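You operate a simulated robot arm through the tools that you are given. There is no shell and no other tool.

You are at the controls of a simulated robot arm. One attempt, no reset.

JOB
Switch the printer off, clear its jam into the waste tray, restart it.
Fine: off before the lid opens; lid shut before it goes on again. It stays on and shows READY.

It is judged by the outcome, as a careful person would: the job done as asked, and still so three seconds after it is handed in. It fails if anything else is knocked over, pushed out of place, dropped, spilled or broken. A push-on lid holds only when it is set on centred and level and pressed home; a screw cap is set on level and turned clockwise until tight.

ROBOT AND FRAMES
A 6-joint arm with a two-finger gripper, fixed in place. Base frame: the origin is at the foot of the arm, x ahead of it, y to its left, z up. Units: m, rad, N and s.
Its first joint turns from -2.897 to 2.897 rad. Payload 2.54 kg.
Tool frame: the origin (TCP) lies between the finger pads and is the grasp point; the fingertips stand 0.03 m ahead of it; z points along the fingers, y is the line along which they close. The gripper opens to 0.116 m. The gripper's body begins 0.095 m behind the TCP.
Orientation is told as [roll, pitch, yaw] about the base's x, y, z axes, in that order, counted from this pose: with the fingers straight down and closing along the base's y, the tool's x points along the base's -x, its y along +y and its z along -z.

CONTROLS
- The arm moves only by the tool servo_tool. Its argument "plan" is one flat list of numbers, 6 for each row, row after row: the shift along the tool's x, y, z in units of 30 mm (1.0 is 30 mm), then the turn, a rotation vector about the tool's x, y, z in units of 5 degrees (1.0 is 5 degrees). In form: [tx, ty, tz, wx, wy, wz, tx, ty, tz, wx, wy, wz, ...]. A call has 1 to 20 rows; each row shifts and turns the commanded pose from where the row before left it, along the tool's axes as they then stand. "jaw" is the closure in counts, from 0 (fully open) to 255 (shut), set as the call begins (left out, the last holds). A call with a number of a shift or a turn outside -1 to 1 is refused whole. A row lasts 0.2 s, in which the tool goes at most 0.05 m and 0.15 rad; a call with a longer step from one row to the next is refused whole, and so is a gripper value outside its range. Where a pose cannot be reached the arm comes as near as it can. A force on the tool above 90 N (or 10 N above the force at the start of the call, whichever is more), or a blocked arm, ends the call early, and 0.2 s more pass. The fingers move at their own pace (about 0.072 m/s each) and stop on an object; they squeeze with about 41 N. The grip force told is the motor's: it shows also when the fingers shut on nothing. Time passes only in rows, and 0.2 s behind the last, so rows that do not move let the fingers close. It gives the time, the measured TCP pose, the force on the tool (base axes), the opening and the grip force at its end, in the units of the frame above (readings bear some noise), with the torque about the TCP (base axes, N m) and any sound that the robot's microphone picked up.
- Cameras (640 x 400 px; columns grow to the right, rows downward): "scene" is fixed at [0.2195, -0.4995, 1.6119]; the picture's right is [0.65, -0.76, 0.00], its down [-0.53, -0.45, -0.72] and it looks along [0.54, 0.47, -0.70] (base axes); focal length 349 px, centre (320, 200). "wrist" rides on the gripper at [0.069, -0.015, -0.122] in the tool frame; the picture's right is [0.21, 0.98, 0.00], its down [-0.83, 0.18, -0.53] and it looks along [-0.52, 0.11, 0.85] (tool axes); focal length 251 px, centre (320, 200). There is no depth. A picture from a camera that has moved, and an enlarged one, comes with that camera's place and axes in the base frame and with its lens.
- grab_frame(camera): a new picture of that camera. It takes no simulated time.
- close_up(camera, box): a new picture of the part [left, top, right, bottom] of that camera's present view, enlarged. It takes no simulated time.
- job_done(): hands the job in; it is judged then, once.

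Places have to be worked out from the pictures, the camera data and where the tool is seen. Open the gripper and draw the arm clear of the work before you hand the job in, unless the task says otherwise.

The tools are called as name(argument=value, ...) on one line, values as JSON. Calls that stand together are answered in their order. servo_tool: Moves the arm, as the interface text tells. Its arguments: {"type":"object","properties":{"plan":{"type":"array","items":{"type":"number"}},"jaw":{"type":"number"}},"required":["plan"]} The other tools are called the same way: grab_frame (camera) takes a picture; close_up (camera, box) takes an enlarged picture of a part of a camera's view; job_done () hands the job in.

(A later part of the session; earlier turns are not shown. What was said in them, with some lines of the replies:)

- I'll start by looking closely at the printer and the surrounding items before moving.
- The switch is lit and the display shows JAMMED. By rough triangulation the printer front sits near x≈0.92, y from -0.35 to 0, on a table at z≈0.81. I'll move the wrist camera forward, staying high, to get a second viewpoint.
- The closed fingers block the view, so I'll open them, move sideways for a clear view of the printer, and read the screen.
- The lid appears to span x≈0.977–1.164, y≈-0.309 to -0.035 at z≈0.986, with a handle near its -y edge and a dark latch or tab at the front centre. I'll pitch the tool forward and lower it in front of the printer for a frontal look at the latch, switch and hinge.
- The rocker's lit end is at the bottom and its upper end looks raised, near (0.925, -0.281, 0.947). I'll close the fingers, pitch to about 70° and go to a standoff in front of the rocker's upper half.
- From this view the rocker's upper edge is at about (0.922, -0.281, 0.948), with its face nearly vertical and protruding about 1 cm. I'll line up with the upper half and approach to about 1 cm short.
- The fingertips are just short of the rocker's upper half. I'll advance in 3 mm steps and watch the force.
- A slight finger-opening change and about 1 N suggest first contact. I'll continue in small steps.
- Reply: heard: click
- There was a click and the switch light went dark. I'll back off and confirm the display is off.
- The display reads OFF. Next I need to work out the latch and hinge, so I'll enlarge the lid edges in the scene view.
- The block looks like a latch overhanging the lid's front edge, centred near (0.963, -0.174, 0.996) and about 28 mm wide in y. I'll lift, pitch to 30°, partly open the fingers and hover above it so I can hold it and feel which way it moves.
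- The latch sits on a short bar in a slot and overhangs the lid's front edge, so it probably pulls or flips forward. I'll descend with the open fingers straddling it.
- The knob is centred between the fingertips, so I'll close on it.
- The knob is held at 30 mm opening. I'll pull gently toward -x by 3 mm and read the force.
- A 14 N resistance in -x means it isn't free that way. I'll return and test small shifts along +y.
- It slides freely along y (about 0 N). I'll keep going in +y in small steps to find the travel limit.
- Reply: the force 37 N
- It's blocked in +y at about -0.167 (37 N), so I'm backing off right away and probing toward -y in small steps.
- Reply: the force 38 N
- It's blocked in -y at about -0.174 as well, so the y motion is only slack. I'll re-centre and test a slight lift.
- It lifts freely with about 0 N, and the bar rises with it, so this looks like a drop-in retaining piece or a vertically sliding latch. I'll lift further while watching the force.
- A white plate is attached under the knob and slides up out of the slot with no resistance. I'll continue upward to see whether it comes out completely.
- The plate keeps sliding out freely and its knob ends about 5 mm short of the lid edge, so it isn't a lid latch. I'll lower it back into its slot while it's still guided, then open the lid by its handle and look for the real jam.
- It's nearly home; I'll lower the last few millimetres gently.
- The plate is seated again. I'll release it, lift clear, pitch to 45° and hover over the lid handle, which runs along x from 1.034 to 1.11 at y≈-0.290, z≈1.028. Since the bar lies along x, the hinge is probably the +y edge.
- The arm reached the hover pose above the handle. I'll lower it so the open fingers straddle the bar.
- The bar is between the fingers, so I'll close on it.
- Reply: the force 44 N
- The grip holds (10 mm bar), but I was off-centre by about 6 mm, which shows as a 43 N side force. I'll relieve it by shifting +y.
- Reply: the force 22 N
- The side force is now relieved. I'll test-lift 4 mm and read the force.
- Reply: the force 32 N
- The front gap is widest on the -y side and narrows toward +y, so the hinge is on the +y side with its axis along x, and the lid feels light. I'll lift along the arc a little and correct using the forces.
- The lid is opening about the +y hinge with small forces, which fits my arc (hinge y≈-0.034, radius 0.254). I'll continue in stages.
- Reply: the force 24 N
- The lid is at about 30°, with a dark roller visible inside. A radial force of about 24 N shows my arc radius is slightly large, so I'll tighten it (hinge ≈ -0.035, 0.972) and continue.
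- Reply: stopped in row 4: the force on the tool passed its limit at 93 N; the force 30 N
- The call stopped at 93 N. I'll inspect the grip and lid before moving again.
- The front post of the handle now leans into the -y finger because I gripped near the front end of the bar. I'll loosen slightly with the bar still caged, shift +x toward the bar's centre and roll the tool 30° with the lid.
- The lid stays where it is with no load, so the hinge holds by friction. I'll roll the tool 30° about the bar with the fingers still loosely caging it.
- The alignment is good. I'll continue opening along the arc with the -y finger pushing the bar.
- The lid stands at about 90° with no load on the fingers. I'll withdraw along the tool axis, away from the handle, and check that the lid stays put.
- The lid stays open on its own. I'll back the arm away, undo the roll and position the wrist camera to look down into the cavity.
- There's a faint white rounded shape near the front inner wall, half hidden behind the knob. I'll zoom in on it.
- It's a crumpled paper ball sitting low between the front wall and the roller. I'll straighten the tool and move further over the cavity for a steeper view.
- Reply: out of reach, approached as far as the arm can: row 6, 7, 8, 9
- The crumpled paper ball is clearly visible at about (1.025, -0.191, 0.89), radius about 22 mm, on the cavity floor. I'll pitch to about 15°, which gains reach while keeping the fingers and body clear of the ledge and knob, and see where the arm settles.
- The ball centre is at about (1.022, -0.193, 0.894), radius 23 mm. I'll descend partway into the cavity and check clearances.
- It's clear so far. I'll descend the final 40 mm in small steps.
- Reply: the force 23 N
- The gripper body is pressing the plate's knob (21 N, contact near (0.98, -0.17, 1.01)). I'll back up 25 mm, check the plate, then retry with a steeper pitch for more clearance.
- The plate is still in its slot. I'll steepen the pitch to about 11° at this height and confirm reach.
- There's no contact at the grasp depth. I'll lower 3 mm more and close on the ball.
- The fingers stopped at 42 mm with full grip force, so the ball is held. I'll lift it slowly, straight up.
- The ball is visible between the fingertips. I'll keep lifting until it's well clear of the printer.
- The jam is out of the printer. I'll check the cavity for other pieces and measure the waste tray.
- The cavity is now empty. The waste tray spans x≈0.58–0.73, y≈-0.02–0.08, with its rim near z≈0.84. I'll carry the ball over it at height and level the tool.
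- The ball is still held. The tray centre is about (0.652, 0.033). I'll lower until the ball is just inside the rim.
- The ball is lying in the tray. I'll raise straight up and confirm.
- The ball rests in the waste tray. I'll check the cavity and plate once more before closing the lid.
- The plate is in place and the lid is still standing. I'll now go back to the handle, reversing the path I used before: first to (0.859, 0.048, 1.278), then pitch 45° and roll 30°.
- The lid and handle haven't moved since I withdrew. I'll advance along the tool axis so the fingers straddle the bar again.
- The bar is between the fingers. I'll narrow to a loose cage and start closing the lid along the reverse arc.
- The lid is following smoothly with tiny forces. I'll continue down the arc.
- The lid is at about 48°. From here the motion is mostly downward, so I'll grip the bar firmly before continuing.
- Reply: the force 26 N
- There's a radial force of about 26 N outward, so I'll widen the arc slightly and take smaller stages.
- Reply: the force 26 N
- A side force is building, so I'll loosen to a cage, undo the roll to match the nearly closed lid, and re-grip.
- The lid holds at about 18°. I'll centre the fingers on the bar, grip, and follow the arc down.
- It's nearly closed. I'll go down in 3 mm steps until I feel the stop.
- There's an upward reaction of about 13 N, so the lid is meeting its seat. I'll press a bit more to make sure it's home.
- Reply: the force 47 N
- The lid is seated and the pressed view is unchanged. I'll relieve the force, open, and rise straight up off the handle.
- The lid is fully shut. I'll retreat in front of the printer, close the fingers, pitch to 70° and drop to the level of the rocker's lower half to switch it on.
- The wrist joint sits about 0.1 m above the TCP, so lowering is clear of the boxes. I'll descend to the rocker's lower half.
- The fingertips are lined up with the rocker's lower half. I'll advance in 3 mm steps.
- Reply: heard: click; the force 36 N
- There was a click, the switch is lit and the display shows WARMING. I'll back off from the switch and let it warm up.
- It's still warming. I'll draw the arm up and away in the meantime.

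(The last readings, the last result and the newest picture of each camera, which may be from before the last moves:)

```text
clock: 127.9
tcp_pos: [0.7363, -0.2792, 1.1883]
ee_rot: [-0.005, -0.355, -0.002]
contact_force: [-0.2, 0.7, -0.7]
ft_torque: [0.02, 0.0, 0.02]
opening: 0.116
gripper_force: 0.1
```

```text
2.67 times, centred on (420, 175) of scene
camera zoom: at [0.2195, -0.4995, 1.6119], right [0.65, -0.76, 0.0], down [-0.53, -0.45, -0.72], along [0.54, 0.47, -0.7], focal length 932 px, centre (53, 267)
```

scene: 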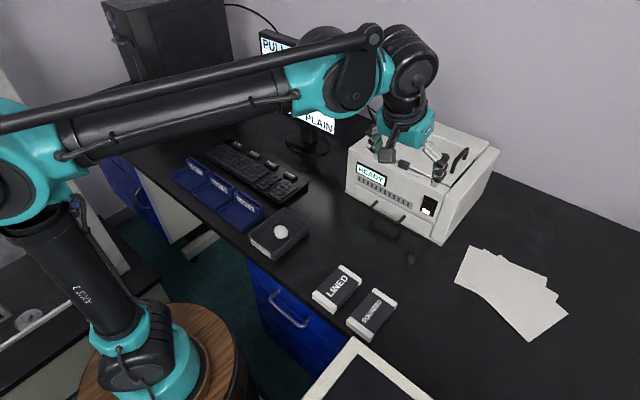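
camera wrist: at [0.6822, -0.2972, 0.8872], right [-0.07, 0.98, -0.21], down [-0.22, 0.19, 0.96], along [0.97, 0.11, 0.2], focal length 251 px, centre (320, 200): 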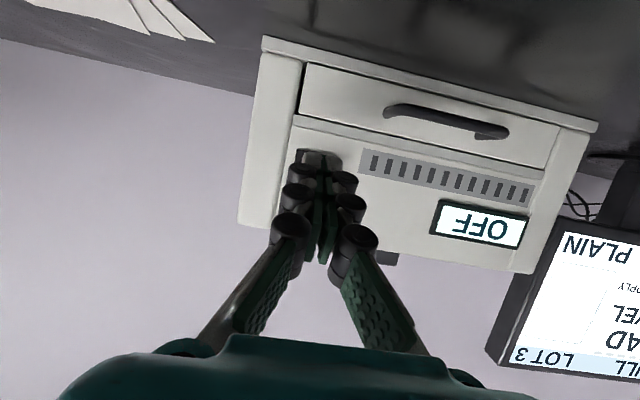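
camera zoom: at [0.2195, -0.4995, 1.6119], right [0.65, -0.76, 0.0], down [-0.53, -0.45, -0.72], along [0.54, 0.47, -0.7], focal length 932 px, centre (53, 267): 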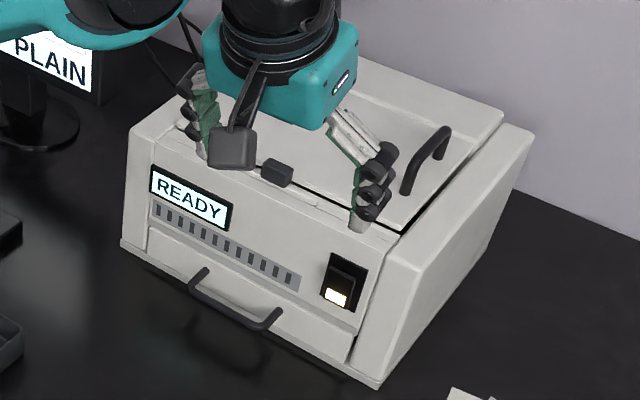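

The display shows READY. I'll withdraw the arm to its high home area and check again that everything holds.

servo_tool(plan=[0.65, 0.11, -0.804, 0, 0, 0, 0.65, 0.11, -0.804, 0, 0, 0, 0.65, 0.11, -0.804, 0, 0, 0, 0.65, 0.11, -0.804, 0, 0, 0, 0.65, 0.11, -0.804, 0, 0, 0, 0.65, 0.11, -0.804, 0, 0, 0, 0.65, 0.11, -0.804, 0, 0, 0, 0.65, 0.11, -0.804, 0, 0, 0, 0.65, 0.11, -0.804, 0, 0, 0, 0.65, 0.11, -0.804, 0, 0, 0, 0.65, 0.11, -0.804, 0, 0, 0, 0, 0, 0, 0, 1, 0, 0, 0, 0, 0, 1, 0, 0, 0, 0, 0, 1, 0, 0, 0, 0, 0, 1, 0, 0, 0, 0, 0, 0, 0])

grab_frame(camera="scene")

close_up(camera="scene", box=[330, 100, 510, 250])

close_up(camera="scene", box=[230, 190, 590, 400])

```text
clock: 131.3
tcp_pos: [0.4439, -0.2404, 1.3629]
ee_rot: [-0.004, -0.002, -0.001]
contact_force: [0.9, 0.2, -0.4]
ft_torque: [-0.03, 0.0, 0.01]
opening: 0.1159
gripper_force: 0.0
```

```text
taken
```

scene: 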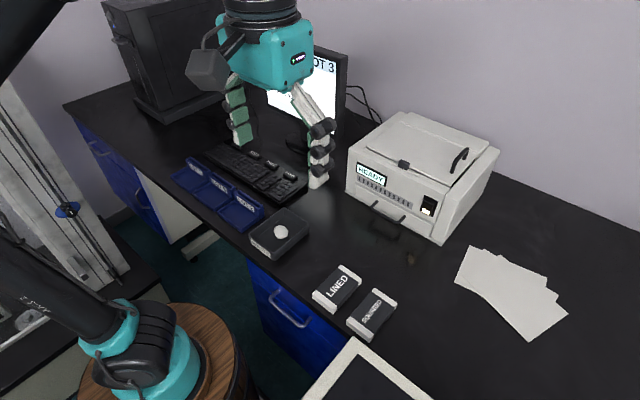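

```text
2.67 times, centred on (420, 175) of scene
camera zoom: at [0.2195, -0.4995, 1.6119], right [0.65, -0.76, 0.0], down [-0.53, -0.45, -0.72], along [0.54, 0.47, -0.7], focal length 932 px, centre (53, 267)
```

zoom: 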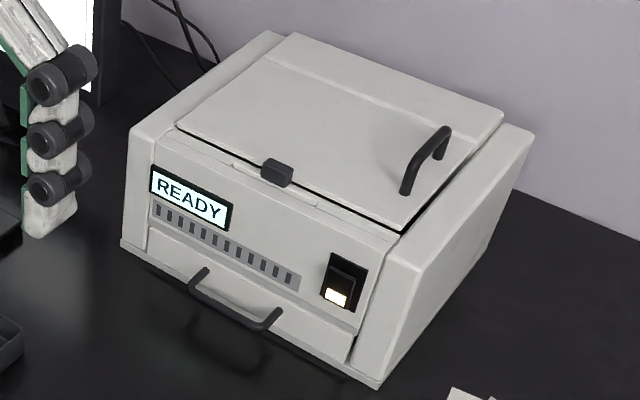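

```text
1.78 times, centred on (410, 295) of scene
camera zoom: at [0.2195, -0.4995, 1.6119], right [0.65, -0.76, 0.0], down [-0.53, -0.45, -0.72], along [0.54, 0.47, -0.7], focal length 621 px, centre (160, 31)
```

zoom: 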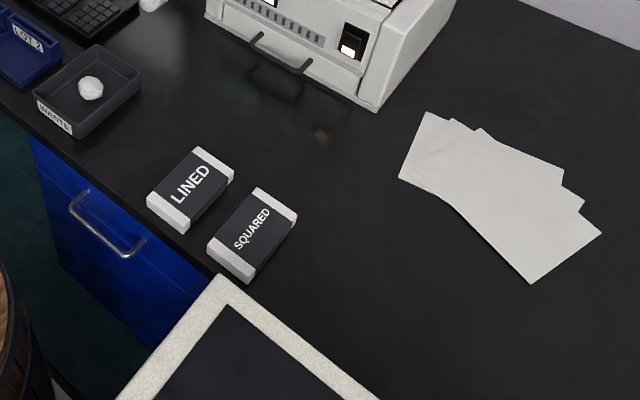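

The printer shows READY, the lid is shut, the ball is in the waste tray and everything else looks unmoved. I'll wait a few seconds to confirm it stays that way.

servo_tool(plan=[0, 0, 0, 0, 0, 0, 0, 0, 0, 0, 0, 0, 0, 0, 0, 0, 0, 0, 0, 0, 0, 0, 0, 0, 0, 0, 0, 0, 0, 0, 0, 0, 0, 0, 0, 0, 0, 0, 0, 0, 0, 0, 0, 0, 0, 0, 0, 0, 0, 0, 0, 0, 0, 0, 0, 0, 0, 0, 0, 0, 0, 0, 0, 0, 0, 0, 0, 0, 0, 0, 0, 0, 0, 0, 0, 0, 0, 0, 0, 0, 0, 0, 0, 0, 0, 0, 0, 0, 0, 0])

close_up(camera="scene", box=[330, 100, 510, 250])

```text
clock: 134.5
tcp_pos: [0.4431, -0.241, 1.3631]
ee_rot: [-0.005, -0.003, -0.002]
contact_force: [0.1, 0.2, 0.0]
ft_torque: [0.01, 0.03, 0.01]
opening: 0.1156
gripper_force: 0.0
```

```text
2.67 times, centred on (420, 175) of scene
camera zoom: at [0.2195, -0.4995, 1.6119], right [0.65, -0.76, 0.0], down [-0.53, -0.45, -0.72], along [0.54, 0.47, -0.7], focal length 932 px, centre (53, 267)
```

zoom: 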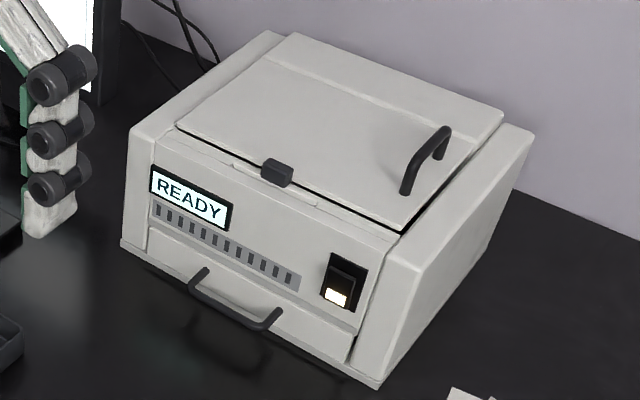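

READY has held for several seconds, the gripper is open and the arm is clear, so I'm handing the job in.

job_done()

```text
The job is handed in.
```

The printer is back on and showing READY, and the jam is in the waste tray. The jam was a crumpled paper ball on the floor of the printer, in front of the roller.

- **Order:** I switched the printer off and the display read OFF before I opened the lid. The lid was shut and pressed home before I switched it back on. The display went through WARMING to READY and held there for several seconds before I handed in.
- **Front plate:** I first took a plate with a dark knob at the front of the lid for a latch. I lifted it about 10 cm out of its slot, then put it back until it seated. The gripper later pressed against its knob (about 21 N) while reaching in. It looks the same in the final pictures as at the start.
- **Force stop:** One move while opening the lid stopped at 93 N because a finger caught the handle's post. I re-gripped nearer the middle of the handle and carried on; nothing looks damaged.
- **Everything else:** The other items on the desk look unmoved. The gripper is open and the arm is clear.
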